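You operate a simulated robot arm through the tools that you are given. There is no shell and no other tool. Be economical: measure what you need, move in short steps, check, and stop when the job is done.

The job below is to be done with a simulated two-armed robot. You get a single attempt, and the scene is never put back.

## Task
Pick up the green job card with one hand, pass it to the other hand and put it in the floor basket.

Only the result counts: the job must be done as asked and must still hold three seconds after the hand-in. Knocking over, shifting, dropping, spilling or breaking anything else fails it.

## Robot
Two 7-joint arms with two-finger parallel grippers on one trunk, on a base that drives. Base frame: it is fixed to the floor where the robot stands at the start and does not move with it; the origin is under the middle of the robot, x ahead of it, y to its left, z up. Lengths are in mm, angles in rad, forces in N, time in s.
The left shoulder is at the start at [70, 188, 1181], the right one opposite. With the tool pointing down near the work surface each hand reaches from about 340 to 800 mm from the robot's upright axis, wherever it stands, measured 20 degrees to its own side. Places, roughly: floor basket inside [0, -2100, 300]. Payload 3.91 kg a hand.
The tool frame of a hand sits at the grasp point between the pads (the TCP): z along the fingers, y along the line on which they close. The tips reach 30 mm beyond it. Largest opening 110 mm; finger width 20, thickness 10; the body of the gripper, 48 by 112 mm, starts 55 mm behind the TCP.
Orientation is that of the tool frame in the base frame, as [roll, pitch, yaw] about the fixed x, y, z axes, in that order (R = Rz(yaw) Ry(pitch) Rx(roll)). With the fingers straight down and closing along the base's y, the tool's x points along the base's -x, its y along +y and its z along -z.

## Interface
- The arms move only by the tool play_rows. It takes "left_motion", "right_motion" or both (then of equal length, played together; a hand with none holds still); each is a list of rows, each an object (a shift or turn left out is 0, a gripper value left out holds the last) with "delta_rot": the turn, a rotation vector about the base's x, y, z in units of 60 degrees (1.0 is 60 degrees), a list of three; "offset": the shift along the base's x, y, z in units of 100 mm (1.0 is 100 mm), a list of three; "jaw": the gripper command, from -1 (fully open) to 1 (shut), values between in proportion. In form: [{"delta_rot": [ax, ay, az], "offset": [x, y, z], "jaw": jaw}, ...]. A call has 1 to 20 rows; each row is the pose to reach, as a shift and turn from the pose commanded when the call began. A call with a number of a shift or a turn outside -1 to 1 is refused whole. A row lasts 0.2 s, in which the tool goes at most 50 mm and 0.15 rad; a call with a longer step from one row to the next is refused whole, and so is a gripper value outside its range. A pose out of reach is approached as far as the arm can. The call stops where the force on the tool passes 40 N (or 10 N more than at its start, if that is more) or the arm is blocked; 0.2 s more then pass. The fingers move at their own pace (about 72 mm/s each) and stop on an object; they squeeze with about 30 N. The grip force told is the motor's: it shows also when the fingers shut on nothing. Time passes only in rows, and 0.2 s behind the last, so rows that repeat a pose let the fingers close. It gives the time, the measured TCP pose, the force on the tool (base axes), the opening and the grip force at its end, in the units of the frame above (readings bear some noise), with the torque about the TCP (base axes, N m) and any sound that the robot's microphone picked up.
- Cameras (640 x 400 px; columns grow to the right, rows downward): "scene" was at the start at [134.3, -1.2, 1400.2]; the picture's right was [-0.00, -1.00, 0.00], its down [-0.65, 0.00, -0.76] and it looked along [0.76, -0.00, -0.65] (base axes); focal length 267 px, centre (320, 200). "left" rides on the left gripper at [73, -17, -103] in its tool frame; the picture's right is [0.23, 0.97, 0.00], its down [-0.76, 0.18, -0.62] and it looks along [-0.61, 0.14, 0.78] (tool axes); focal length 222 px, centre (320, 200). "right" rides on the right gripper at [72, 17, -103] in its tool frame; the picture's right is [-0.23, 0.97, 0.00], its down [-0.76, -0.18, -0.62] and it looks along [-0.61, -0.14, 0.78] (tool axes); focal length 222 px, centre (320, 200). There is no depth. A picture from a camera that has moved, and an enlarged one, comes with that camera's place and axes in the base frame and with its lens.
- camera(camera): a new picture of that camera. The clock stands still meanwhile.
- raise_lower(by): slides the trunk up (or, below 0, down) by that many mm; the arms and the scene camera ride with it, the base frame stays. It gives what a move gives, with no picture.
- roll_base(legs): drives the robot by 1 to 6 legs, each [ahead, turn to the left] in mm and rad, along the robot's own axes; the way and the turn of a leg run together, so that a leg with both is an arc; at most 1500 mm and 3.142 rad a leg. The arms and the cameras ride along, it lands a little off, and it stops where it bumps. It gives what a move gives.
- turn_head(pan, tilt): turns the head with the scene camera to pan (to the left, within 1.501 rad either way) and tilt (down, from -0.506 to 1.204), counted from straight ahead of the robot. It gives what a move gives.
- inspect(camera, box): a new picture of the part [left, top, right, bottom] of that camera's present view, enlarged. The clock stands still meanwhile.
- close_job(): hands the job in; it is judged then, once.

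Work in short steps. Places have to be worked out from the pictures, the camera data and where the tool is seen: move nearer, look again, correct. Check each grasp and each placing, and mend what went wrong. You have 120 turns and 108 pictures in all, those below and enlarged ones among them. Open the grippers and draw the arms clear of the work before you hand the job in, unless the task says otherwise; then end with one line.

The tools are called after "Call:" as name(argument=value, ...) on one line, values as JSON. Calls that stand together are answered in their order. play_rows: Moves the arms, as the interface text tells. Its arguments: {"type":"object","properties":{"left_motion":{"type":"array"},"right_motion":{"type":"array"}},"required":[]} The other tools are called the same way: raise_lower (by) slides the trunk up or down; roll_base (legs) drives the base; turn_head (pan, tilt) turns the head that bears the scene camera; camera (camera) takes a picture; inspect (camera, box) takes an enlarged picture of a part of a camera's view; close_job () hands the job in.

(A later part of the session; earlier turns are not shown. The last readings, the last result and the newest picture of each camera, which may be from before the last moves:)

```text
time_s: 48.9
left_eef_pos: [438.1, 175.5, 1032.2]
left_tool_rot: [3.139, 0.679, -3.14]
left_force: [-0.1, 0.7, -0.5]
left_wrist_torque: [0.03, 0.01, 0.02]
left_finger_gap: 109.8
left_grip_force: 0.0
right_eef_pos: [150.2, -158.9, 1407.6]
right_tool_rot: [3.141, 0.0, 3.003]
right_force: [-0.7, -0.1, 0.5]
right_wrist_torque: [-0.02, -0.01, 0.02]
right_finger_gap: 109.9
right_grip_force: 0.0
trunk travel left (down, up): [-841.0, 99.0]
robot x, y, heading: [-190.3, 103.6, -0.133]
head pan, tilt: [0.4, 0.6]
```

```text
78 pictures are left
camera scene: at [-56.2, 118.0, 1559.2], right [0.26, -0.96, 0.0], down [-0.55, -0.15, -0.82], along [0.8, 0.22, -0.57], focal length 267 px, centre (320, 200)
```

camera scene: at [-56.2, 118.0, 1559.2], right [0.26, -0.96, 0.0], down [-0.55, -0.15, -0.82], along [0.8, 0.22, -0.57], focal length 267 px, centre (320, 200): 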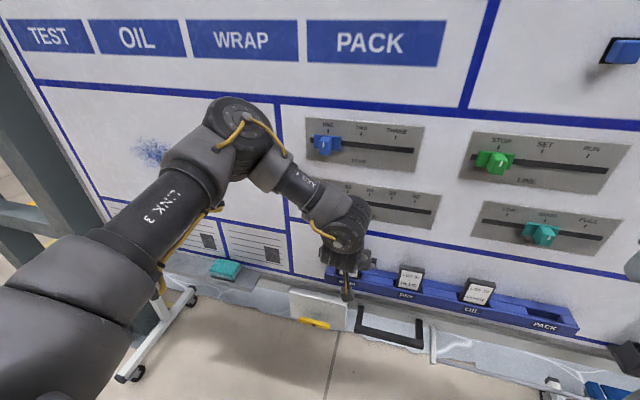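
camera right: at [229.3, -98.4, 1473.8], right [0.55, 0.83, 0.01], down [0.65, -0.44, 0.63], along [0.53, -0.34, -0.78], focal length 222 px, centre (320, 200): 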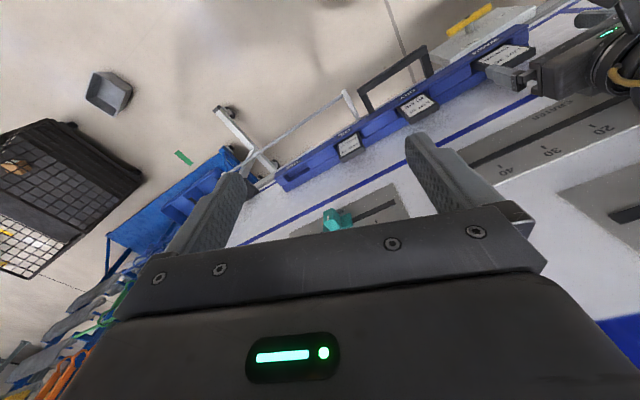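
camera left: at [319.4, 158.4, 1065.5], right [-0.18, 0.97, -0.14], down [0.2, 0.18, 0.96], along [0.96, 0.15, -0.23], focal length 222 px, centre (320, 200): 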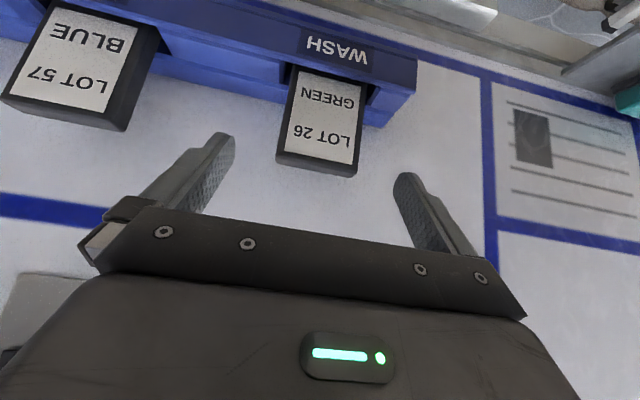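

The card centre is near (486, 177.5), top z≈996. I go in the last 47 mm with fingers open straddling the card's side edges.

Call:
play_rows(left_motion=[{"offset": [0.16, 0.02, -0.15]}, {"offset": [0.32, 0.02, -0.3]}, {"offset": [0.47, 0.02, -0.44]}, {"offset": [0.47, 0.02, -0.44]}, {"offset": [0.47, 0.02, -0.44]}])

Call:
camera(camera="left")

Call:
inspect(camera="scene", box=[300, 220, 460, 320])

```text
time_s: 50.1
left_eef_pos: [475.9, 171.5, 991.8]
left_tool_rot: [3.137, 0.682, -3.135]
left_force: [-0.4, -0.1, -0.2]
left_wrist_torque: [-0.01, 0.01, 0.02]
left_finger_gap: 110.0
left_grip_force: 0.1
left hand out of reach, approached as far as the arm can: row 3, 4, 5
right_eef_pos: [150.0, -159.0, 1406.4]
right_tool_rot: [3.141, -0.002, 3.005]
right_force: [0.1, 0.1, 0.3]
right_wrist_torque: [0.01, -0.03, -0.02]
right_finger_gap: 110.0
right_grip_force: 0.1
trunk travel left (down, up): [-841.0, 99.0]
robot x, y, heading: [-190.6, 101.3, -0.131]
head pan, tilt: [0.4, 0.6]
```

```text
77 pictures are left
camera left: at [355.8, 152.1, 1025.0], right [-0.19, 0.97, -0.14], down [0.2, 0.18, 0.96], along [0.96, 0.15, -0.22], focal length 222 px, centre (320, 200)
```

left: 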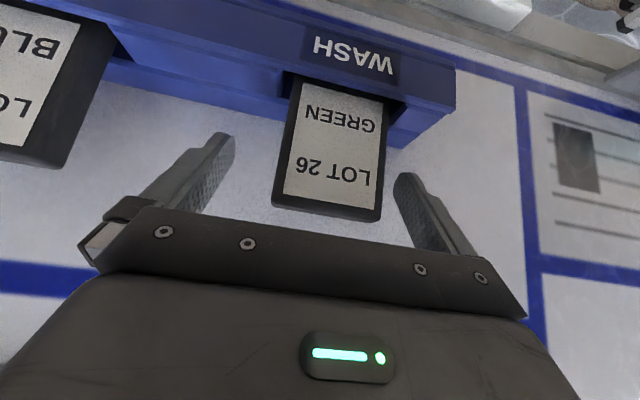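

```text
4.00 times, centred on (380, 270) of scene
camera zoom: at [-56.7, 117.1, 1559.3], right [0.26, -0.96, 0.0], down [-0.55, -0.15, -0.82], along [0.8, 0.22, -0.57], focal length 1068 px, centre (80, -80)
```

zoom: 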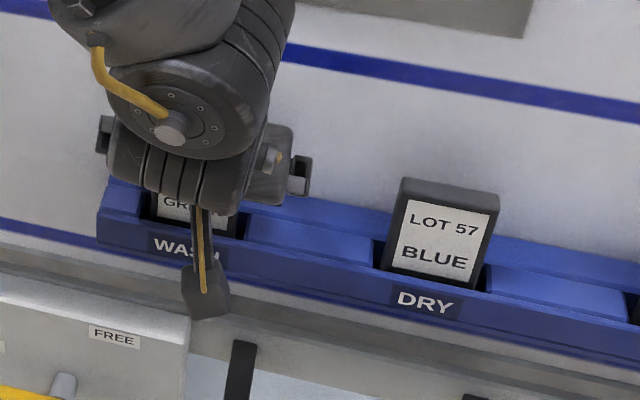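

The wrist limit is reached just short of the goal (TCP 476, 171.5, 992). I draw the hand back, drive the base 70 mm nearer, and approach again with the arm less extended.

Call:
play_rows(left_motion=[{"offset": [-0.3, 0.02, 0.25]}, {"offset": [-0.7, 0.04, 0.5]}, {"offset": [-1.0, 0.05, 0.6]}])

Call:
roll_base(legs=[[70, 0]])

Call:
camera(camera="scene")

```text
time_s: 50.9
left_eef_pos: [375.7, 174.4, 1051.9]
left_tool_rot: [3.137, 0.68, 3.141]
left_force: [-0.5, 0.2, 0.7]
left_wrist_torque: [-0.02, 0.01, 0.02]
left_finger_gap: 110.0
left_grip_force: 0.0
right_eef_pos: [149.9, -159.8, 1407.6]
right_tool_rot: [3.141, -0.002, 3.003]
right_force: [0.2, 0.1, 0.4]
right_wrist_torque: [-0.01, -0.01, 0.0]
right_finger_gap: 110.4
right_grip_force: 0.0
trunk travel left (down, up): [-841.0, 99.0]
robot x, y, heading: [-191.0, 100.6, -0.131]
head pan, tilt: [0.4, 0.6]
```

```text
time_s: 51.9
left_eef_pos: [431.3, 166.8, 1057.8]
left_tool_rot: [3.139, 0.691, 3.139]
left_force: [0.1, 0.0, 0.1]
left_wrist_torque: [0.01, 0.0, 0.0]
left_finger_gap: 110.1
left_grip_force: 0.1
right_eef_pos: [199.9, -167.0, 1413.0]
right_tool_rot: [-3.14, 0.015, 3.003]
right_force: [-1.3, -0.3, 0.6]
right_wrist_torque: [0.02, -0.02, 0.0]
right_finger_gap: 109.8
right_grip_force: 0.0
trunk travel left (down, up): [-841.0, 99.0]
robot x, y, heading: [-127.4, 95.2, -0.129]
head pan, tilt: [0.4, 0.6]
```

```text
75 pictures are left
camera scene: at [-3.2, 108.8, 1560.6], right [0.26, -0.96, 0.0], down [-0.54, -0.15, -0.83], along [0.8, 0.22, -0.56], focal length 267 px, centre (320, 200)
```

scene: 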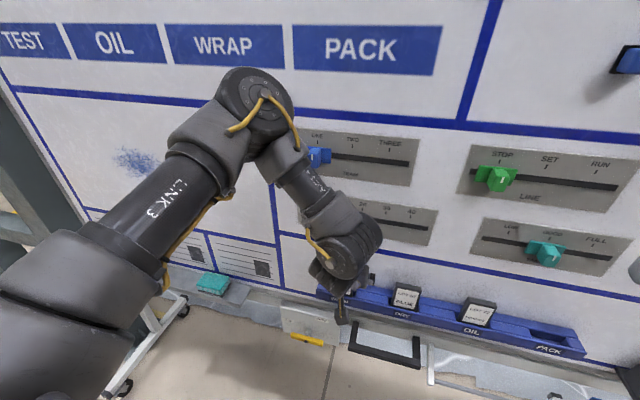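

There is again a slight lean. I wait and re-read to see if it is only a sway.

Call:
play_rows(left_motion=[{}, {}, {}, {}])

Call:
turn_head(pan=0.75, tilt=0.1)

Call:
camera(camera="scene")

```text
time_s: 52.9
left_eef_pos: [444.0, 165.3, 1051.4]
left_tool_rot: [3.136, 0.681, 3.139]
left_force: [0.3, -0.6, 0.5]
left_wrist_torque: [0.04, 0.0, -0.01]
left_finger_gap: 110.1
left_grip_force: 0.1
right_eef_pos: [217.0, -169.3, 1407.4]
right_tool_rot: [3.141, 0.0, 3.004]
right_force: [0.5, 0.7, -0.2]
right_wrist_torque: [-0.01, 0.05, 0.02]
right_finger_gap: 110.0
right_grip_force: 0.1
trunk travel left (down, up): [-841.0, 99.0]
robot x, y, heading: [-125.7, 90.1, -0.128]
head pan, tilt: [0.4, 0.6]
```

```text
time_s: 53.8
left_eef_pos: [440.4, 165.9, 1053.0]
left_tool_rot: [3.138, 0.684, 3.14]
left_force: [-0.2, 0.0, 0.4]
left_wrist_torque: [0.0, -0.01, 0.0]
left_finger_gap: 110.1
left_grip_force: 0.1
right_eef_pos: [211.5, -168.8, 1410.3]
right_tool_rot: [-3.141, 0.005, 3.002]
right_force: [0.4, -0.1, 0.6]
right_wrist_torque: [-0.04, 0.02, -0.01]
right_finger_gap: 110.1
right_grip_force: 0.2
trunk travel left (down, up): [-841.0, 99.0]
robot x, y, heading: [-123.5, 91.0, -0.133]
head pan, tilt: [0.75, 0.099]
```

```text
74 pictures are left
camera scene: at [-0.6, 138.0, 1605.5], right [0.58, -0.82, 0.0], down [-0.08, -0.06, -0.99], along [0.81, 0.57, -0.1], focal length 267 px, centre (320, 200)
```

scene: 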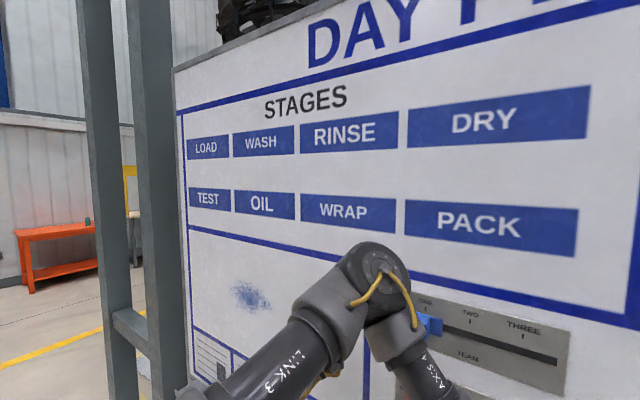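

That was only sway; the elbow triangulates to (345, 287, 1470), well clear of the board. Now I align y and go in to the card.

Call:
play_rows(left_motion=[{"offset": [0, 0.11, -0.2]}, {"offset": [0, 0.11, -0.25]}, {"offset": [0, 0.11, -0.25]}, {"offset": [0, 0.11, -0.25]}])

Call:
camera(camera="left")

```text
time_s: 54.8
left_eef_pos: [441.3, 176.3, 1027.1]
left_tool_rot: [3.139, 0.682, 3.14]
left_force: [0.6, 0.4, -0.5]
left_wrist_torque: [-0.01, 0.0, -0.02]
left_finger_gap: 110.0
left_grip_force: 0.0
right_eef_pos: [212.3, -167.9, 1409.6]
right_tool_rot: [3.141, 0.004, 3.004]
right_force: [0.4, -0.3, 0.0]
right_wrist_torque: [-0.01, 0.02, -0.01]
right_finger_gap: 110.1
right_grip_force: 0.0
trunk travel left (down, up): [-841.0, 99.0]
robot x, y, heading: [-123.9, 97.6, -0.14]
head pan, tilt: [0.75, 0.099]
```

```text
73 pictures are left
camera left: at [321.5, 158.8, 1060.8], right [-0.18, 0.97, -0.14], down [0.2, 0.17, 0.96], along [0.96, 0.14, -0.22], focal length 222 px, centre (320, 200)
```

left: 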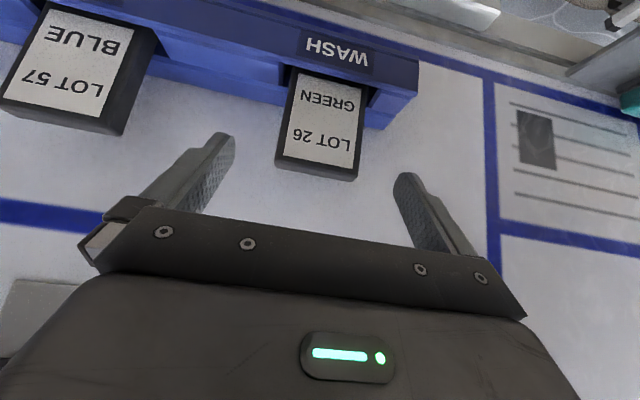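

Alignment matches the earlier view. I go in the last part, in small rows so as not to sway.

Call:
play_rows(left_motion=[{"offset": [0.1, 0.01, -0.09]}, {"offset": [0.2, 0.01, -0.18]}, {"offset": [0.3, 0.01, -0.27]}, {"offset": [0.4, 0.01, -0.36]}, {"offset": [0.44, 0.01, -0.41]}, {"offset": [0.44, 0.01, -0.41]}, {"offset": [0.44, 0.01, -0.41]}])

Call:
camera(camera="left")

```text
time_s: 56.4
left_eef_pos: [486.0, 178.3, 985.9]
left_tool_rot: [3.139, 0.681, 3.141]
left_force: [-0.3, -0.7, 0.6]
left_wrist_torque: [0.0, 0.0, 0.04]
left_finger_gap: 110.0
left_grip_force: 0.0
right_eef_pos: [211.9, -167.7, 1409.4]
right_tool_rot: [3.141, 0.002, 3.004]
right_force: [0.4, 0.1, 0.1]
right_wrist_torque: [0.03, 0.0, 0.0]
right_finger_gap: 110.0
right_grip_force: 0.1
trunk travel left (down, up): [-841.0, 99.0]
robot x, y, heading: [-125.3, 94.6, -0.135]
head pan, tilt: [0.75, 0.099]
```

```text
72 pictures are left
camera left: at [364.9, 160.0, 1020.6], right [-0.18, 0.97, -0.14], down [0.2, 0.17, 0.96], along [0.96, 0.14, -0.22], focal length 222 px, centre (320, 200)
```

left: 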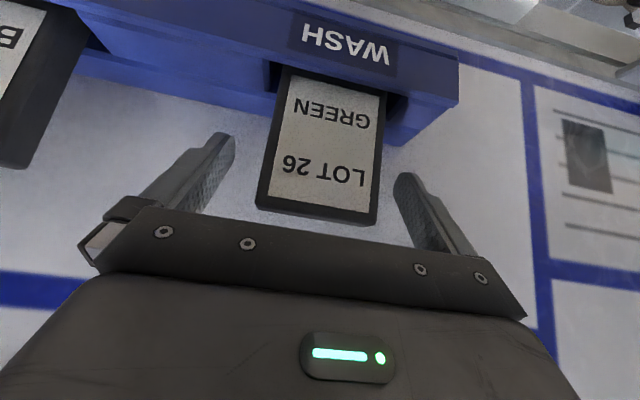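

The TCP projects onto the "LOT 26" text, centred between the card edges. I close the left gripper.

Call:
play_rows(left_motion=[{"jaw": 1}, {"jaw": 1}, {"jaw": 1}, {"jaw": 1}, {"jaw": 1}])

Call:
camera(camera="left")

```text
time_s: 57.6
left_eef_pos: [484.2, 178.5, 987.5]
left_tool_rot: [3.139, 0.684, 3.139]
left_force: [-0.1, -0.9, 0.7]
left_wrist_torque: [0.03, 0.03, 0.02]
left_finger_gap: 63.3
left_grip_force: 30.2
right_eef_pos: [212.2, -168.5, 1409.4]
right_tool_rot: [-3.141, 0.003, 3.003]
right_force: [-0.4, 0.4, -0.5]
right_wrist_torque: [0.01, 0.01, -0.01]
right_finger_gap: 109.8
right_grip_force: 0.1
trunk travel left (down, up): [-841.0, 99.0]
robot x, y, heading: [-126.8, 92.3, -0.134]
head pan, tilt: [0.75, 0.099]
```

```text
71 pictures are left
camera left: at [364.7, 159.9, 1020.7], right [-0.18, 0.97, -0.14], down [0.2, 0.17, 0.96], along [0.96, 0.14, -0.22], focal length 222 px, centre (320, 200)
```

left: 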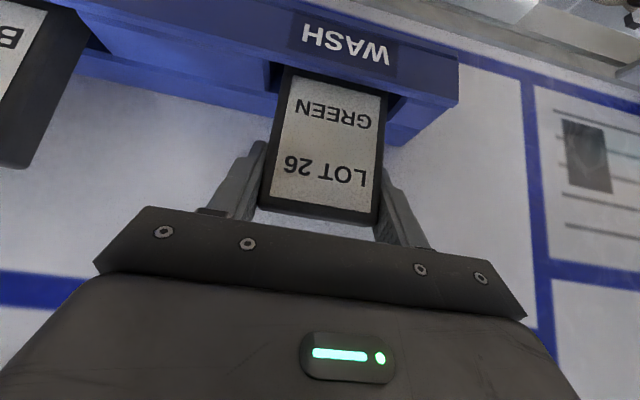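

The jaw holds at 63 mm with 30 N: the card is gripped. I lift straight up slowly.

Call:
play_rows(left_motion=[{"offset": [0, 0, 0.08], "jaw": 1}, {"offset": [0, 0, 0.16], "jaw": 1}, {"offset": [0, 0, 0.26], "jaw": 1}, {"offset": [0, 0, 0.4], "jaw": 1}, {"offset": [0, 0, 0.55], "jaw": 1}, {"offset": [0, 0, 0.7], "jaw": 1}, {"offset": [0, 0, 0.85], "jaw": 1}, {"offset": [0, 0, 0.85], "jaw": 1}])

Call:
camera(camera="left")

```text
time_s: 59.4
left_eef_pos: [484.4, 178.5, 1070.0]
left_tool_rot: [3.137, 0.682, 3.139]
left_force: [0.4, -0.2, -1.2]
left_wrist_torque: [0.02, 0.01, 0.01]
left_finger_gap: 63.4
left_grip_force: 30.5
right_eef_pos: [212.3, -168.3, 1407.8]
right_tool_rot: [-3.141, 0.003, 3.003]
right_force: [-0.6, -0.2, 0.0]
right_wrist_torque: [-0.01, 0.0, -0.02]
right_finger_gap: 109.9
right_grip_force: 0.0
trunk travel left (down, up): [-841.0, 99.0]
robot x, y, heading: [-125.2, 90.8, -0.136]
head pan, tilt: [0.75, 0.099]
```

```text
70 pictures are left
camera left: at [365.3, 160.4, 1104.4], right [-0.18, 0.97, -0.14], down [0.2, 0.17, 0.96], along [0.96, 0.14, -0.22], focal length 222 px, centre (320, 200)
```

left: 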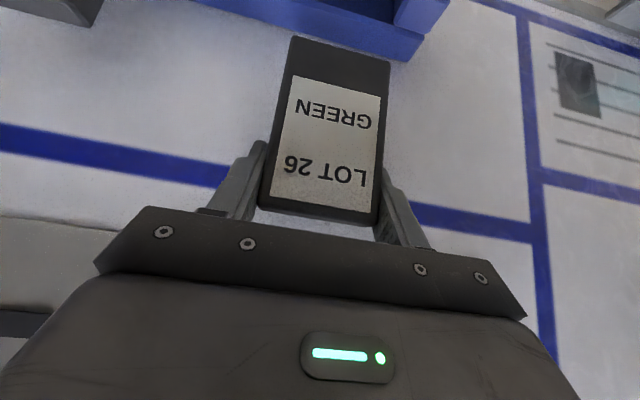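

The card is out of the pocket and firmly held; about 57 mm of its lower part is free. I draw back: first the arm away from the board, then the base 220 mm back.

Call:
play_rows(left_motion=[{"offset": [-0.2, 0, 0.1]}, {"offset": [-0.5, 0, 0.2]}, {"offset": [-0.8, -0.1, 0.2]}, {"offset": [-1.0, -0.2, 0.2]}, {"offset": [-1.0, -0.2, 0.2]}])

Call:
roll_base(legs=[[-220, 0]])

Call:
turn_head(pan=0.0, tilt=0.8)

Call:
camera(camera="scene")

```text
time_s: 60.6
left_eef_pos: [383.5, 159.1, 1091.3]
left_tool_rot: [3.138, 0.683, 3.14]
left_force: [-0.6, -0.4, 0.0]
left_wrist_torque: [0.0, 0.01, -0.02]
left_finger_gap: 63.6
left_grip_force: 30.3
right_eef_pos: [212.2, -166.2, 1408.9]
right_tool_rot: [-3.141, 0.004, 3.002]
right_force: [0.2, -0.5, -0.4]
right_wrist_torque: [0.04, -0.03, 0.0]
right_finger_gap: 109.8
right_grip_force: 0.2
trunk travel left (down, up): [-841.0, 99.0]
robot x, y, heading: [-120.6, 89.5, -0.134]
head pan, tilt: [0.75, 0.099]
```

```text
time_s: 62.3
left_eef_pos: [165.2, 188.3, 1091.7]
left_tool_rot: [3.135, 0.68, -3.141]
left_force: [-0.5, 0.2, -0.9]
left_wrist_torque: [0.02, 0.01, 0.0]
left_finger_gap: 63.5
left_grip_force: 30.1
right_eef_pos: [-4.3, -138.2, 1407.6]
right_tool_rot: [-3.141, 0.002, 3.008]
right_force: [0.6, 0.6, 0.1]
right_wrist_torque: [-0.02, 0.02, 0.0]
right_finger_gap: 110.0
right_grip_force: 0.1
trunk travel left (down, up): [-841.0, 99.0]
robot x, y, heading: [-344.3, 122.1, -0.136]
head pan, tilt: [0.75, 0.099]
```

```text
time_s: 63.4
left_eef_pos: [164.2, 188.5, 1092.0]
left_tool_rot: [3.137, 0.681, -3.142]
left_force: [0.3, -0.6, -0.7]
left_wrist_torque: [0.04, 0.0, -0.02]
left_finger_gap: 63.7
left_grip_force: 29.8
right_eef_pos: [-7.2, -138.3, 1408.6]
right_tool_rot: [-3.14, 0.002, 3.004]
right_force: [0.0, -0.7, -0.1]
right_wrist_torque: [0.01, 0.02, 0.02]
right_finger_gap: 109.8
right_grip_force: 0.0
trunk travel left (down, up): [-841.0, 99.0]
robot x, y, heading: [-343.0, 120.6, -0.13]
head pan, tilt: [0.0, 0.799]
```

```text
69 pictures are left
camera scene: at [-214.0, 103.6, 1542.4], right [-0.13, -0.99, 0.0], down [-0.71, 0.09, -0.7], along [0.69, -0.09, -0.72], focal length 267 px, centre (320, 200)
```

scene: 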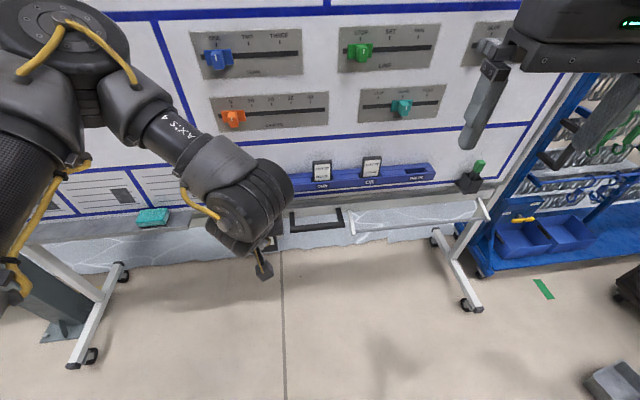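

Clear of the board. I bring the right hand forward and down while yawing it to close along x, and the left hand inward, in steps.

Call:
play_rows(right_motion=[{"offset": [0.14, 0, -0.14], "delta_rot": [0, 0, -0.14]}, {"offset": [0.28, 0, -0.28], "delta_rot": [0, 0, -0.28]}, {"offset": [0.42, 0, -0.42], "delta_rot": [0, 0, -0.42]}, {"offset": [0.56, -0.1, -0.56], "delta_rot": [0, 0, -0.56]}, {"offset": [0.7, -0.2, -0.7], "delta_rot": [0, 0, -0.7]}, {"offset": [0.85, -0.2, -0.85], "delta_rot": [0, 0, -0.84]}, {"offset": [1.0, -0.2, -1.0], "delta_rot": [0, 0, -0.98]}, {"offset": [1.0, -0.2, -1.0], "delta_rot": [0, 0, -0.98]}])

Call:
play_rows(right_motion=[{"offset": [0.3, 0, -0.3], "delta_rot": [0, 0, -0.13]}, {"offset": [0.6, 0, -0.6], "delta_rot": [0, 0, -0.26]}, {"offset": [0.9, 0, -0.9], "delta_rot": [0, 0, -0.387]}, {"offset": [1.0, 0, -1.0], "delta_rot": [0, 0, -0.387]}, {"offset": [1.0, 0, -1.0], "delta_rot": [0, 0, -0.387]}])

```text
time_s: 65.2
left_eef_pos: [165.7, 185.8, 1091.4]
left_tool_rot: [3.133, 0.681, 3.137]
left_force: [0.4, -1.0, -1.1]
left_wrist_torque: [-0.02, -0.03, 0.0]
left_finger_gap: 63.4
left_grip_force: 30.0
right_eef_pos: [185.2, -284.0, 1397.2]
right_tool_rot: [3.109, -0.006, 2.034]
right_force: [0.8, -0.1, -0.4]
right_wrist_torque: [0.04, 0.02, 0.02]
right_finger_gap: 110.0
right_grip_force: 0.1
right hand out of reach, approached as far as the arm can: row 1, 2, 3, 4, 5, 6, 7, 8
trunk travel left (down, up): [-841.0, 99.0]
robot x, y, heading: [-344.7, 121.7, -0.129]
head pan, tilt: [0.0, 0.799]
```

```text
time_s: 66.4
left_eef_pos: [162.4, 189.3, 1091.1]
left_tool_rot: [3.138, 0.682, -3.141]
left_force: [0.0, -0.1, -0.9]
left_wrist_torque: [0.0, 0.02, -0.06]
left_finger_gap: 63.2
left_grip_force: 30.3
right_eef_pos: [318.6, -275.3, 1288.7]
right_tool_rot: [2.97, 0.042, 1.803]
right_force: [0.8, -0.2, -0.9]
right_wrist_torque: [0.0, -0.02, -0.01]
right_finger_gap: 110.0
right_grip_force: 0.1
right hand out of reach, approached as far as the arm can: row 1, 2, 3, 4, 5
trunk travel left (down, up): [-841.0, 99.0]
robot x, y, heading: [-338.9, 124.1, -0.132]
head pan, tilt: [0.0, 0.799]
```

The right arm took an odd path. I look at how it stands.

Call:
turn_head(pan=-0.35, tilt=0.6)

Call:
camera(camera="scene")

```text
time_s: 67.3
left_eef_pos: [162.9, 189.0, 1093.1]
left_tool_rot: [3.138, 0.682, -3.141]
left_force: [0.0, 0.1, -0.6]
left_wrist_torque: [-0.03, -0.02, 0.03]
left_finger_gap: 63.5
left_grip_force: 30.4
right_eef_pos: [319.0, -274.6, 1289.2]
right_tool_rot: [2.969, 0.042, 1.806]
right_force: [0.5, -0.1, -0.7]
right_wrist_torque: [-0.03, 0.04, 0.02]
right_finger_gap: 110.0
right_grip_force: 0.0
trunk travel left (down, up): [-841.0, 99.0]
robot x, y, heading: [-342.3, 119.9, -0.128]
head pan, tilt: [-0.351, 0.6]
```

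```text
68 pictures are left
camera scene: at [-216.9, 73.2, 1559.3], right [-0.46, -0.89, 0.0], down [-0.5, 0.26, -0.82], along [0.73, -0.38, -0.57], focal length 267 px, centre (320, 200)
```

scene: 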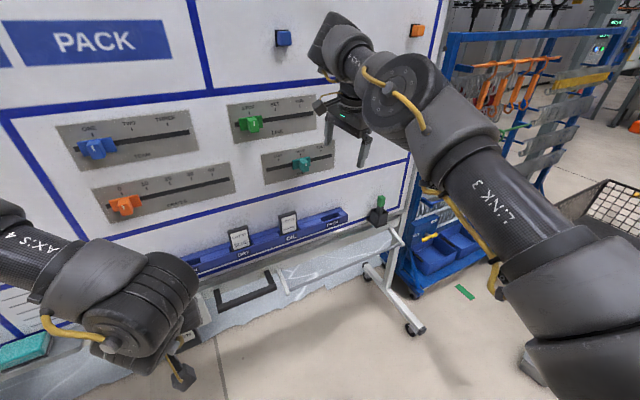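

I probe whether the right wrist can now roll so the fingers point left (+y), moving inward and down as it goes.

Call:
play_rows(right_motion=[{"delta_rot": [0.14, 0, 0], "offset": [-0.1, 0, -0.1]}, {"delta_rot": [0.28, 0, 0], "offset": [-0.2, 0, -0.2]}, {"delta_rot": [0.42, 0, 0], "offset": [-0.3, 0, -0.3]}, {"delta_rot": [0.56, 0, 0], "offset": [-0.4, 0, -0.4]}, {"delta_rot": [0.7, 0, 0], "offset": [-0.5, 0, -0.5]}, {"delta_rot": [0.84, 0, 0], "offset": [-0.6, 0, -0.6]}, {"delta_rot": [0.98, 0, 0], "offset": [-0.7, 0, -0.7]}, {"delta_rot": [0.98, 0, 0], "offset": [-0.7, 0, -0.7]}])

Call:
camera(camera="scene")

```text
time_s: 69.1
left_eef_pos: [163.0, 188.1, 1091.8]
left_tool_rot: [3.138, 0.683, -3.139]
left_force: [-0.4, -0.2, -1.4]
left_wrist_torque: [0.0, -0.04, 0.03]
left_finger_gap: 63.7
left_grip_force: 29.9
right_eef_pos: [257.6, -285.2, 1228.2]
right_tool_rot: [2.625, -0.944, 1.979]
right_force: [-0.3, -0.3, 0.1]
right_wrist_torque: [0.02, -0.01, 0.01]
right_finger_gap: 109.9
right_grip_force: 0.0
right hand out of reach, approached as far as the arm can: row 1, 2, 3, 4, 5, 6, 7, 8
trunk travel left (down, up): [-841.0, 99.0]
robot x, y, heading: [-339.4, 120.9, -0.13]
head pan, tilt: [-0.351, 0.6]
```

```text
67 pictures are left
camera scene: at [-216.9, 74.3, 1559.4], right [-0.46, -0.89, 0.0], down [-0.5, 0.26, -0.83], along [0.73, -0.38, -0.56], focal length 267 px, centre (320, 200)
```

scene: 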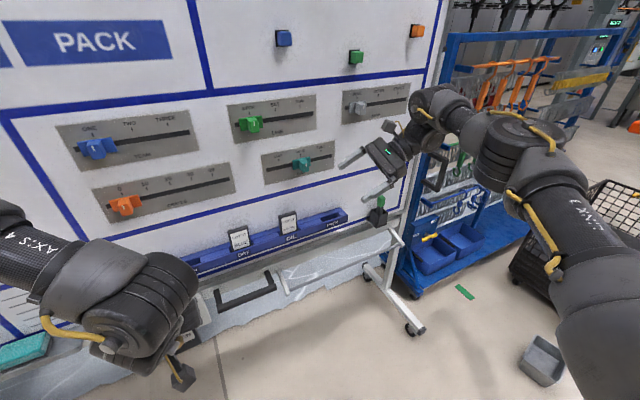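

The right hand now points left and ~30° down, close to what is needed. I correct its yaw and the twist about its own axis so that it closes along x.

Call:
play_rows(right_motion=[{"delta_rot": [0, 0, 0.1]}, {"delta_rot": [0, 0, 0.195]}, {"delta_rot": [0, 0, 0.195]}])

Call:
play_rows(right_motion=[{"delta_rot": [0, 0.1, -0.06]}, {"delta_rot": [0, 0.2, -0.12]}, {"delta_rot": [0, 0.284, -0.168]}, {"delta_rot": [0, 0.284, -0.168]}])

```text
time_s: 69.9
left_eef_pos: [163.6, 187.7, 1092.2]
left_tool_rot: [3.136, 0.685, -3.141]
left_force: [-0.4, -0.2, -0.7]
left_wrist_torque: [0.0, -0.04, -0.02]
left_finger_gap: 63.5
left_grip_force: 30.2
right_eef_pos: [258.9, -287.5, 1226.0]
right_tool_rot: [2.624, -0.945, 2.182]
right_force: [-0.6, 0.1, 0.8]
right_wrist_torque: [0.05, 0.04, -0.01]
right_finger_gap: 110.2
right_grip_force: 0.1
trunk travel left (down, up): [-841.0, 99.0]
robot x, y, heading: [-340.2, 122.3, -0.134]
head pan, tilt: [-0.351, 0.6]
```

```text
time_s: 70.2
left_eef_pos: [164.9, 189.1, 1091.8]
left_tool_rot: [3.141, 0.683, -3.141]
left_force: [-0.6, -0.2, -0.3]
left_wrist_torque: [0.0, -0.01, -0.04]
left_finger_gap: 63.3
left_grip_force: 30.1
right_eef_pos: [260.4, -288.9, 1222.5]
right_tool_rot: [2.717, -0.945, 2.076]
right_force: [17.0, 32.8, -20.5]
right_wrist_torque: [-3.21, 1.95, 0.45]
right_finger_gap: 109.8
right_grip_force: 0.1
trunk travel left (down, up): [-841.0, 99.0]
robot x, y, heading: [-340.9, 120.3, -0.134]
head pan, tilt: [-0.351, 0.6]
stopped in row 1 (right hand): the force on the tool passed its limit at 169 N (the readings are from after the stop); the commanded pose is now the measured one
```

The right tool met force; I look at what it touches.

Call:
camera(camera="scene")

Call:
camera(camera="right")

```text
66 pictures are left
camera scene: at [-215.2, 74.6, 1559.2], right [-0.46, -0.89, 0.0], down [-0.5, 0.26, -0.82], along [0.73, -0.38, -0.57], focal length 267 px, centre (320, 200)
```

scene: 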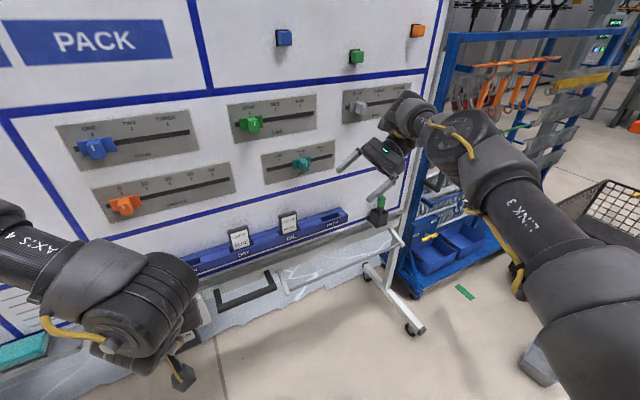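

```text
65 pictures are left
camera right: at [255.7, -337.9, 1339.1], right [1.0, 0.03, 0.05], down [0.04, -0.94, -0.33], along [0.04, 0.33, -0.94], focal length 222 px, centre (320, 200)
```

right: 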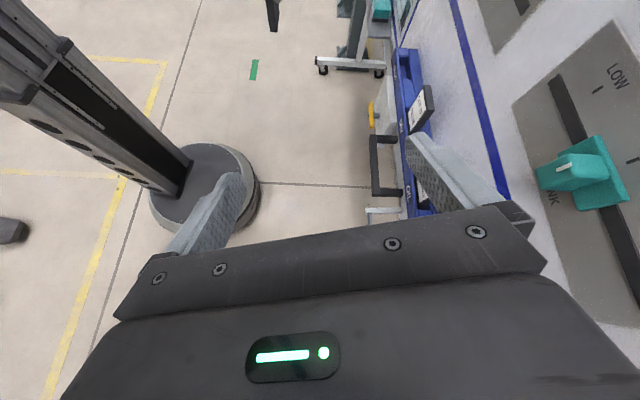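

It's likely the wrist folding against its own forearm. I move the hand inward (+y), which straightens the wrist, before turning further.

Call:
play_rows(right_motion=[{"offset": [-0.1, 0.25, -0.1]}, {"offset": [-0.2, 0.5, -0.2]}, {"offset": [-0.3, 0.75, -0.3]}, {"offset": [-0.4, 1.0, -0.4]}, {"offset": [-0.4, 1.0, -0.4]}])

Call:
play_rows(right_motion=[{"offset": [0, 0.25, -0.1]}, {"offset": [0, 0.5, -0.2]}, {"offset": [0, 0.75, -0.3]}, {"offset": [0, 1.0, -0.4]}, {"offset": [0, 1.0, -0.4]}])

Call:
camera(camera="scene")

```text
time_s: 71.4
left_eef_pos: [162.5, 187.4, 1093.1]
left_tool_rot: [3.135, 0.685, 3.142]
left_force: [-0.1, -0.8, -0.7]
left_wrist_torque: [-0.01, -0.01, 0.01]
left_finger_gap: 63.6
left_grip_force: 30.1
right_eef_pos: [248.6, -212.3, 1173.7]
right_tool_rot: [2.706, -0.953, 2.087]
right_force: [-0.6, -0.9, 0.5]
right_wrist_torque: [0.0, 0.0, -0.01]
right_finger_gap: 109.7
right_grip_force: 0.0
right hand out of reach, approached as far as the arm can: row 3, 4, 5
trunk travel left (down, up): [-841.0, 99.0]
robot x, y, heading: [-342.3, 120.1, -0.133]
head pan, tilt: [-0.351, 0.6]
```

```text
time_s: 72.6
left_eef_pos: [162.7, 186.3, 1091.2]
left_tool_rot: [3.136, 0.683, -3.14]
left_force: [-0.7, 1.4, -0.3]
left_wrist_torque: [0.01, -0.01, 0.0]
left_finger_gap: 63.3
left_grip_force: 30.4
right_eef_pos: [284.8, -121.4, 1127.4]
right_tool_rot: [2.709, -0.951, 2.086]
right_force: [-1.1, 0.4, 0.0]
right_wrist_torque: [0.0, 0.0, -0.03]
right_finger_gap: 110.1
right_grip_force: 0.1
right hand out of reach, approached as far as the arm can: row 1, 2, 3, 4, 5
trunk travel left (down, up): [-841.0, 99.0]
robot x, y, heading: [-347.1, 120.0, -0.134]
head pan, tilt: [-0.351, 0.6]
```

```text
64 pictures are left
camera scene: at [-217.1, 72.4, 1559.3], right [-0.46, -0.89, 0.0], down [-0.5, 0.26, -0.82], along [0.73, -0.38, -0.57], focal length 267 px, centre (320, 200)
```

scene: 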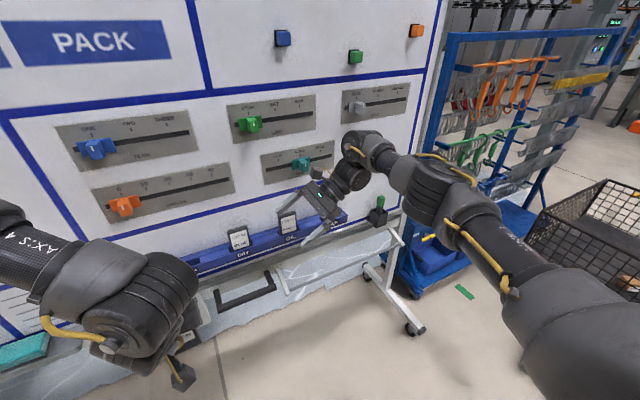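

The right arm follows with x growing as it goes left. Its fingers point (0, .85, -.53), which is usable, so I will adapt the left hand to it; first I bring the right hand a bit further left, toward the middle.

Call:
play_rows(right_motion=[{"offset": [0.1, 0.25, -0.05]}, {"offset": [0.2, 0.5, -0.1]}, {"offset": [0.3, 0.75, -0.15]}, {"offset": [0.4, 1.0, -0.2]}, {"offset": [0.4, 1.0, -0.2]}, {"offset": [0.4, 1.0, -0.2]}])

Call:
play_rows(left_motion=[{"delta_rot": [-0.12, 0, 0], "offset": [0.1, 0, 0.2]}, {"delta_rot": [-0.24, 0, 0], "offset": [0.2, 0, 0.4]}, {"delta_rot": [-0.36, 0, 0], "offset": [0.3, 0, 0.5]}, {"delta_rot": [-0.48, 0, 0], "offset": [0.4, 0, 0.6]}, {"delta_rot": [-0.535, 0, 0], "offset": [0.4, 0, 0.6]}, {"delta_rot": [-0.535, 0, 0], "offset": [0.4, 0, 0.6]}])

```text
time_s: 74.0
left_eef_pos: [163.3, 191.0, 1092.3]
left_tool_rot: [3.14, 0.681, -3.14]
left_force: [0.3, 0.1, -1.3]
left_wrist_torque: [-0.03, -0.02, -0.04]
left_finger_gap: 63.4
left_grip_force: 29.7
right_eef_pos: [314.1, -18.8, 1107.3]
right_tool_rot: [2.712, -0.948, 2.08]
right_force: [0.3, -0.1, 0.1]
right_wrist_torque: [-0.05, 0.01, 0.0]
right_finger_gap: 109.8
right_grip_force: 0.1
right hand out of reach, approached as far as the arm can: row 4, 5, 6
trunk travel left (down, up): [-841.0, 99.0]
robot x, y, heading: [-341.4, 122.1, -0.126]
head pan, tilt: [-0.351, 0.6]
```

```text
time_s: 75.4
left_eef_pos: [203.2, 186.2, 1152.6]
left_tool_rot: [-2.465, 0.563, -2.733]
left_force: [-0.2, -0.1, -0.7]
left_wrist_torque: [0.0, 0.01, 0.0]
left_finger_gap: 63.2
left_grip_force: 30.4
right_eef_pos: [313.2, -21.7, 1106.2]
right_tool_rot: [2.709, -0.952, 2.086]
right_force: [-0.3, 0.5, -0.4]
right_wrist_torque: [0.0, 0.01, 0.02]
right_finger_gap: 109.8
right_grip_force: 0.1
trunk travel left (down, up): [-841.0, 99.0]
robot x, y, heading: [-345.5, 124.6, -0.134]
head pan, tilt: [-0.351, 0.6]
```

The left hand took the roll. Now the second small turn of the left hand to match the right's closing direction, and a move to the pre-handover pose at about (296, 117, 1089).

Call:
play_rows(left_motion=[{"delta_rot": [0, -0.1, 0.06]}, {"delta_rot": [0, -0.2, 0.125]}, {"delta_rot": [0, -0.235, 0.147]}, {"delta_rot": [0, -0.235, 0.147], "offset": [0.3, -0.2, -0.2]}, {"delta_rot": [0, -0.235, 0.147], "offset": [0.6, -0.45, -0.4]}, {"delta_rot": [0, -0.235, 0.147], "offset": [0.93, -0.65, -0.6]}, {"delta_rot": [0, -0.235, 0.147], "offset": [0.93, -0.65, -0.6]}, {"delta_rot": [0, -0.235, 0.147], "offset": [0.93, -0.65, -0.6]}])

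Call:
turn_head(pan=0.1, tilt=0.8)

Call:
camera(camera="scene")

Call:
camera(camera="right")

Call:
camera(camera="left")

```text
time_s: 77.2
left_eef_pos: [298.2, 127.0, 1090.0]
left_tool_rot: [-2.307, 0.775, -2.477]
left_force: [-0.3, 0.9, -0.1]
left_wrist_torque: [0.03, -0.01, -0.05]
left_finger_gap: 63.4
left_grip_force: 30.1
right_eef_pos: [314.4, -18.4, 1108.1]
right_tool_rot: [2.711, -0.949, 2.084]
right_force: [0.5, 0.3, -0.6]
right_wrist_torque: [0.0, 0.03, 0.0]
right_finger_gap: 110.2
right_grip_force: 0.0
trunk travel left (down, up): [-841.0, 99.0]
robot x, y, heading: [-342.8, 123.3, -0.129]
head pan, tilt: [-0.351, 0.6]
```

```text
time_s: 78.1
left_eef_pos: [297.2, 124.8, 1090.8]
left_tool_rot: [-2.307, 0.776, -2.479]
left_force: [0.3, -0.9, -0.2]
left_wrist_torque: [0.03, 0.01, 0.0]
left_finger_gap: 63.3
left_grip_force: 29.8
right_eef_pos: [313.4, -20.0, 1106.8]
right_tool_rot: [2.71, -0.949, 2.083]
right_force: [0.1, -0.1, 0.1]
right_wrist_torque: [0.02, 0.01, 0.01]
right_finger_gap: 110.1
right_grip_force: 0.0
trunk travel left (down, up): [-841.0, 99.0]
robot x, y, heading: [-346.1, 120.8, -0.136]
head pan, tilt: [0.099, 0.799]
```

```text
63 pictures are left
camera scene: at [-214.2, 111.4, 1542.4], right [-0.03, -1.0, 0.0], down [-0.72, 0.02, -0.7], along [0.7, -0.02, -0.72], focal length 267 px, centre (320, 200)
```

scene: 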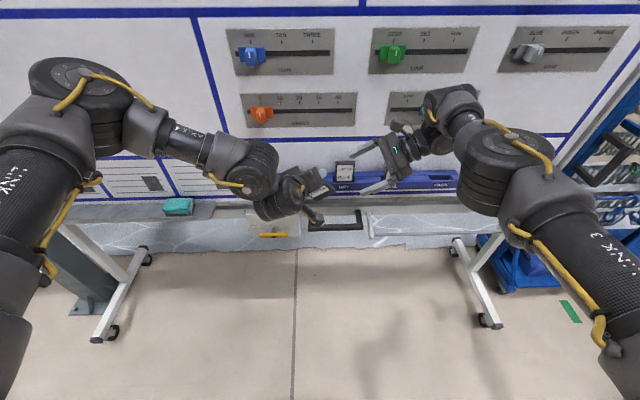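

```text
62 pictures are left
camera right: at [309.7, -70.9, 1223.9], right [1.0, 0.03, 0.05], down [0.04, -0.94, -0.33], along [0.04, 0.34, -0.94], focal length 222 px, centre (320, 200)
```

right: 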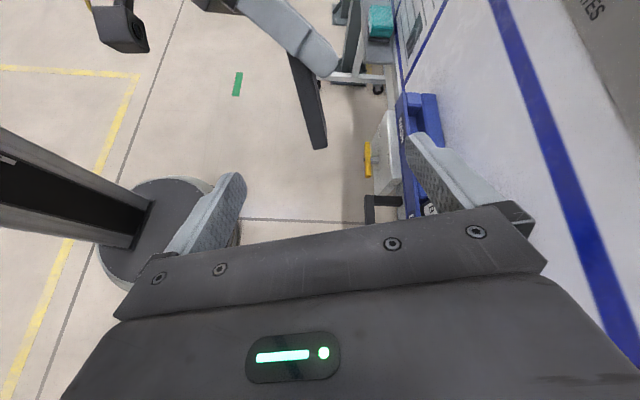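

```text
61 pictures are left
camera left: at [172.8, 107.9, 1097.6], right [-0.13, 0.73, -0.67], down [-0.09, 0.67, 0.74], along [0.99, 0.16, -0.02], focal length 222 px, centre (320, 200)
```

left: 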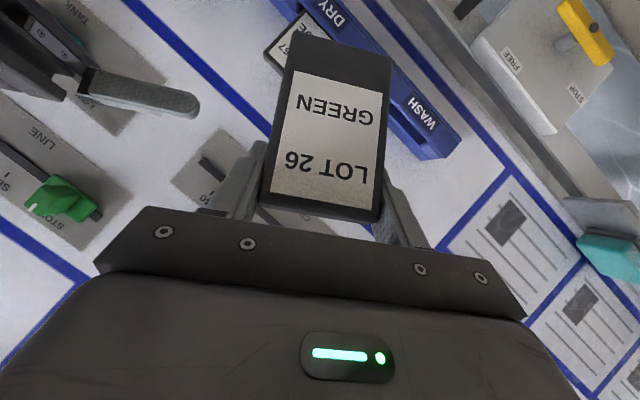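

Both views agree: the card stands edge-on to the right gripper, between its open fingers' line. I move the left hand half the way along the right hand's finger direction and check.

Call:
play_rows(left_motion=[{"offset": [0, -0.2, 0.12]}, {"offset": [0, -0.4, 0.23]}, {"offset": [0, -0.55, 0.32]}, {"offset": [0, -0.55, 0.32]}, {"offset": [0, -0.55, 0.32]}])

Call:
camera(camera="right")

Call:
camera(camera="left")

```text
time_s: 79.3
left_eef_pos: [296.6, 68.1, 1122.2]
left_tool_rot: [-2.306, 0.775, -2.478]
left_force: [-0.4, 0.3, -1.0]
left_wrist_torque: [0.01, -0.01, -0.01]
left_finger_gap: 63.3
left_grip_force: 30.1
right_eef_pos: [314.5, -20.7, 1107.8]
right_tool_rot: [2.71, -0.951, 2.083]
right_force: [0.0, 0.6, 0.8]
right_wrist_torque: [0.01, 0.01, 0.01]
right_finger_gap: 110.1
right_grip_force: 0.1
trunk travel left (down, up): [-841.0, 99.0]
robot x, y, heading: [-342.6, 120.7, -0.127]
head pan, tilt: [0.099, 0.799]
```

```text
60 pictures are left
camera right: at [309.8, -70.7, 1223.9], right [1.0, 0.03, 0.05], down [0.04, -0.94, -0.33], along [0.04, 0.34, -0.94], focal length 222 px, centre (320, 200)
```

right: 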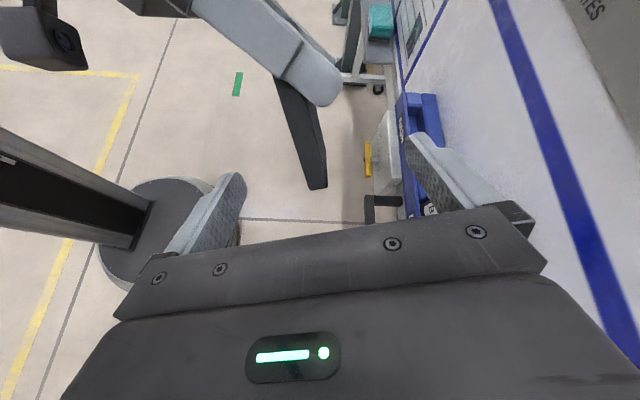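

```text
59 pictures are left
camera left: at [171.4, 52.0, 1128.4], right [-0.13, 0.73, -0.67], down [-0.09, 0.67, 0.74], along [0.99, 0.16, -0.02], focal length 222 px, centre (320, 200)
```

left: 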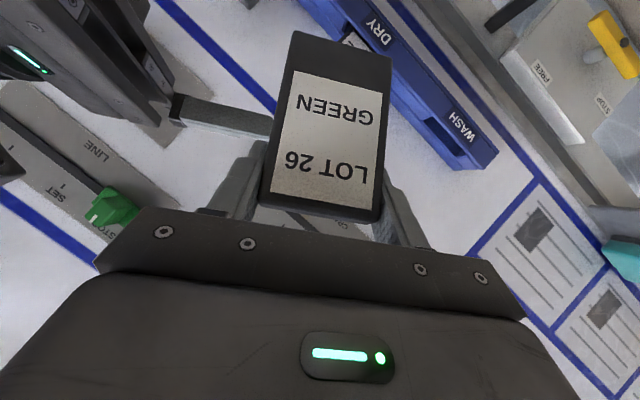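

The projections match my computed geometry within a few millimetres. I move the card the remaining ~51 mm into the right gripper.

Call:
play_rows(left_motion=[{"offset": [0, -0.15, 0.09]}, {"offset": [0.01, -0.3, 0.18]}, {"offset": [0.01, -0.44, 0.265]}, {"offset": [0.01, -0.44, 0.265]}, {"offset": [0.01, -0.44, 0.265]}])

Call:
camera(camera="right")

Call:
camera(camera="left")

```text
time_s: 80.5
left_eef_pos: [296.1, 25.6, 1150.6]
left_tool_rot: [-2.305, 0.775, -2.479]
left_force: [-0.4, 0.3, -0.8]
left_wrist_torque: [0.0, -0.02, -0.01]
left_finger_gap: 63.3
left_grip_force: 30.2
right_eef_pos: [315.1, -20.6, 1108.2]
right_tool_rot: [2.708, -0.949, 2.08]
right_force: [0.0, -0.4, -0.6]
right_wrist_torque: [-0.02, 0.0, -0.01]
right_finger_gap: 109.9
right_grip_force: 0.1
trunk travel left (down, up): [-841.0, 99.0]
robot x, y, heading: [-342.4, 124.2, -0.132]
head pan, tilt: [0.099, 0.799]
```

```text
58 pictures are left
camera right: at [309.8, -70.6, 1223.9], right [1.0, 0.03, 0.05], down [0.04, -0.94, -0.33], along [0.04, 0.34, -0.94], focal length 222 px, centre (320, 200)
```

right: 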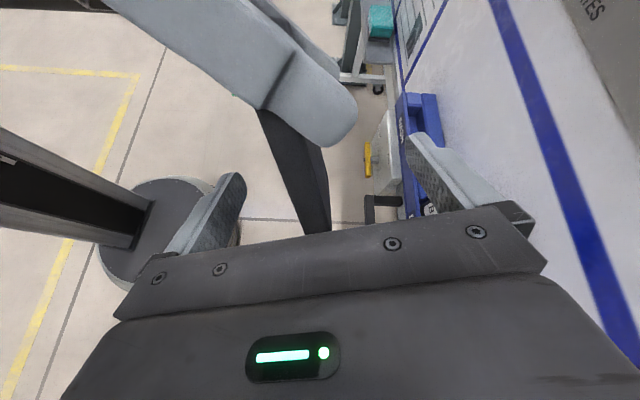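

```text
57 pictures are left
camera left: at [172.1, 7.9, 1156.7], right [-0.13, 0.73, -0.67], down [-0.09, 0.67, 0.74], along [0.99, 0.16, -0.02], focal length 222 px, centre (320, 200)
```

left: 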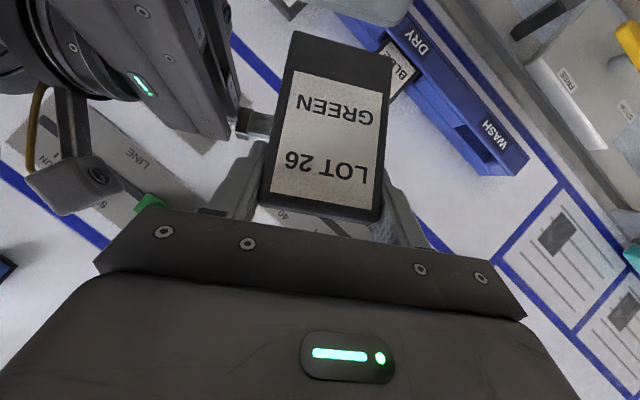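

The card sits about 6 mm off-centre toward the robot side of the right gripper; I shift the left hand by that, then close the right gripper.

Call:
play_rows(left_motion=[{"offset": [0.06, 0.01, 0.015]}, {"offset": [0.06, 0.01, 0.015]}, {"offset": [0.06, 0.01, 0.015]}])

Call:
play_rows(right_motion=[{"jaw": 0.4}, {"jaw": 0.4}, {"jaw": 0.4}])

Call:
camera(camera="right")

```text
time_s: 81.3
left_eef_pos: [304.0, 23.4, 1151.8]
left_tool_rot: [-2.305, 0.778, -2.477]
left_force: [0.1, -0.4, -0.5]
left_wrist_torque: [0.03, -0.03, -0.04]
left_finger_gap: 63.3
left_grip_force: 30.1
right_eef_pos: [313.2, -20.7, 1108.4]
right_tool_rot: [2.709, -0.951, 2.082]
right_force: [-0.2, -0.6, 0.5]
right_wrist_torque: [0.03, 0.0, -0.01]
right_finger_gap: 110.1
right_grip_force: 0.0
trunk travel left (down, up): [-841.0, 99.0]
robot x, y, heading: [-345.0, 123.0, -0.129]
head pan, tilt: [0.099, 0.799]
```

```text
time_s: 82.1
left_eef_pos: [302.5, 25.1, 1151.2]
left_tool_rot: [-2.306, 0.776, -2.478]
left_force: [-0.7, -0.6, -0.4]
left_wrist_torque: [0.0, -0.04, 0.01]
left_finger_gap: 63.4
left_grip_force: 29.9
right_eef_pos: [314.0, -20.8, 1107.4]
right_tool_rot: [2.71, -0.951, 2.082]
right_force: [-0.3, 0.4, 0.2]
right_wrist_torque: [0.01, -0.01, 0.0]
right_finger_gap: 33.0
right_grip_force: 0.0
trunk travel left (down, up): [-841.0, 99.0]
robot x, y, heading: [-342.9, 125.1, -0.134]
head pan, tilt: [0.099, 0.799]
```

```text
56 pictures are left
camera right: at [309.8, -70.7, 1223.9], right [1.0, 0.03, 0.05], down [0.04, -0.94, -0.33], along [0.04, 0.34, -0.94], focal length 222 px, centre (320, 200)
```

right: 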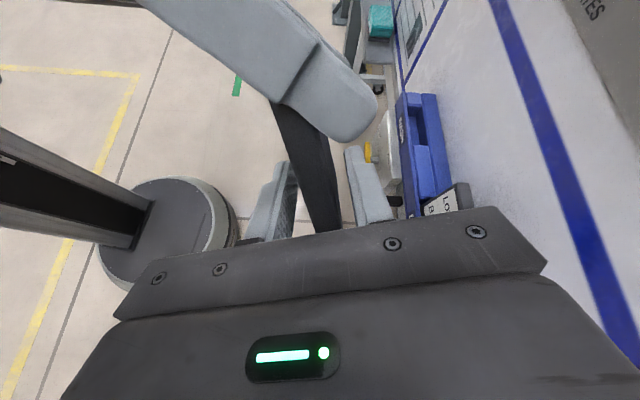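

The card is nicely between the half-closed fingers, clear of the left finger. I close fully.

Call:
play_rows(right_motion=[{"jaw": 0.6}, {"jaw": 0.8}, {"jaw": 1}, {"jaw": 1}, {"jaw": 1}])

Call:
camera(camera="right")

```text
time_s: 83.3
left_eef_pos: [303.2, 24.2, 1151.4]
left_tool_rot: [-2.309, 0.775, -2.481]
left_force: [-4.1, 0.4, 0.5]
left_wrist_torque: [0.25, -0.05, -0.47]
left_finger_gap: 63.3
left_grip_force: 30.4
right_eef_pos: [314.9, -21.1, 1107.9]
right_tool_rot: [2.71, -0.952, 2.083]
right_force: [5.8, -1.3, 0.1]
right_wrist_torque: [-0.23, 0.32, 0.25]
right_finger_gap: 15.5
right_grip_force: 30.0
trunk travel left (down, up): [-841.0, 99.0]
robot x, y, heading: [-346.9, 123.3, -0.134]
head pan, tilt: [0.099, 0.799]
```

```text
55 pictures are left
camera right: at [309.8, -70.8, 1224.0], right [1.0, 0.03, 0.05], down [0.04, -0.94, -0.33], along [0.04, 0.34, -0.94], focal length 222 px, centre (320, 200)
```

right: 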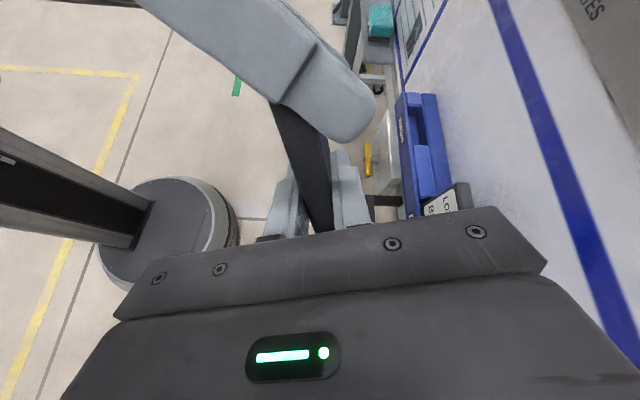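

The right hand holds the card at 15.5 mm with 30 N. I open the left gripper moderately and withdraw it backward along its own fingers.

Call:
play_rows(left_motion=[{"jaw": -0.5}, {"jaw": -0.5}, {"jaw": -0.5}])

Call:
play_rows(left_motion=[{"offset": [-0.2, 0.07, 0.12]}, {"offset": [-0.42, 0.15, 0.24]}, {"offset": [-0.63, 0.23, 0.36]}, {"offset": [-0.83, 0.3, 0.48]}, {"offset": [-0.95, 0.7, 0.55]}, {"offset": [-0.95, 1.0, 0.55]}])

Call:
camera(camera="scene")

Call:
camera(camera="right")

```text
time_s: 84.1
left_eef_pos: [304.0, 25.8, 1152.3]
left_tool_rot: [-2.306, 0.775, -2.478]
left_force: [1.0, 0.2, 0.1]
left_wrist_torque: [-0.02, 0.01, 0.01]
left_finger_gap: 82.7
left_grip_force: 0.1
right_eef_pos: [314.9, -21.4, 1106.7]
right_tool_rot: [2.707, -0.951, 2.082]
right_force: [0.0, 0.1, 0.1]
right_wrist_torque: [-0.01, 0.04, 0.01]
right_finger_gap: 15.4
right_grip_force: 29.8
trunk travel left (down, up): [-841.0, 99.0]
robot x, y, heading: [-339.5, 119.9, -0.13]
head pan, tilt: [0.099, 0.799]
```

```text
time_s: 85.5
left_eef_pos: [206.5, 128.7, 1207.1]
left_tool_rot: [-2.303, 0.772, -2.478]
left_force: [0.7, 0.0, 0.5]
left_wrist_torque: [0.0, -0.01, -0.04]
left_finger_gap: 82.5
left_grip_force: 0.0
right_eef_pos: [315.7, -18.3, 1108.8]
right_tool_rot: [2.711, -0.95, 2.079]
right_force: [0.0, 1.0, -0.3]
right_wrist_torque: [-0.02, 0.01, 0.01]
right_finger_gap: 15.2
right_grip_force: 29.9
trunk travel left (down, up): [-841.0, 99.0]
robot x, y, heading: [-340.7, 119.1, -0.126]
head pan, tilt: [0.099, 0.799]
```

```text
54 pictures are left
camera scene: at [-213.5, 114.5, 1542.3], right [-0.03, -1.0, 0.0], down [-0.72, 0.02, -0.7], along [0.7, -0.02, -0.72], focal length 267 px, centre (320, 200)
```

scene: 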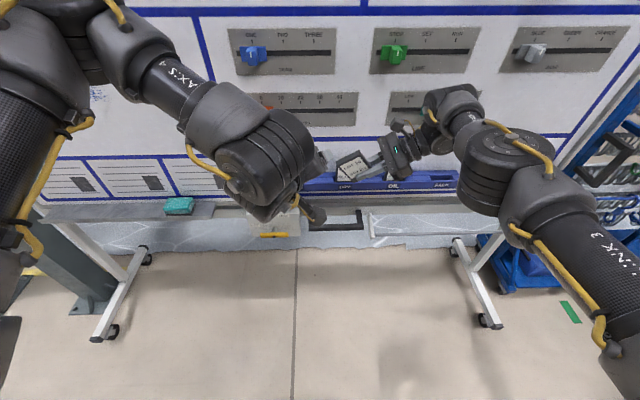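

```text
53 pictures are left
camera right: at [310.3, -68.4, 1224.0], right [1.0, 0.03, 0.05], down [0.04, -0.94, -0.33], along [0.04, 0.33, -0.94], focal length 222 px, centre (320, 200)
```

right: 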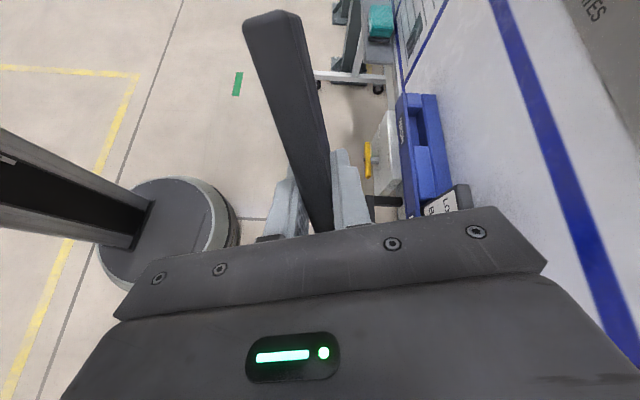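

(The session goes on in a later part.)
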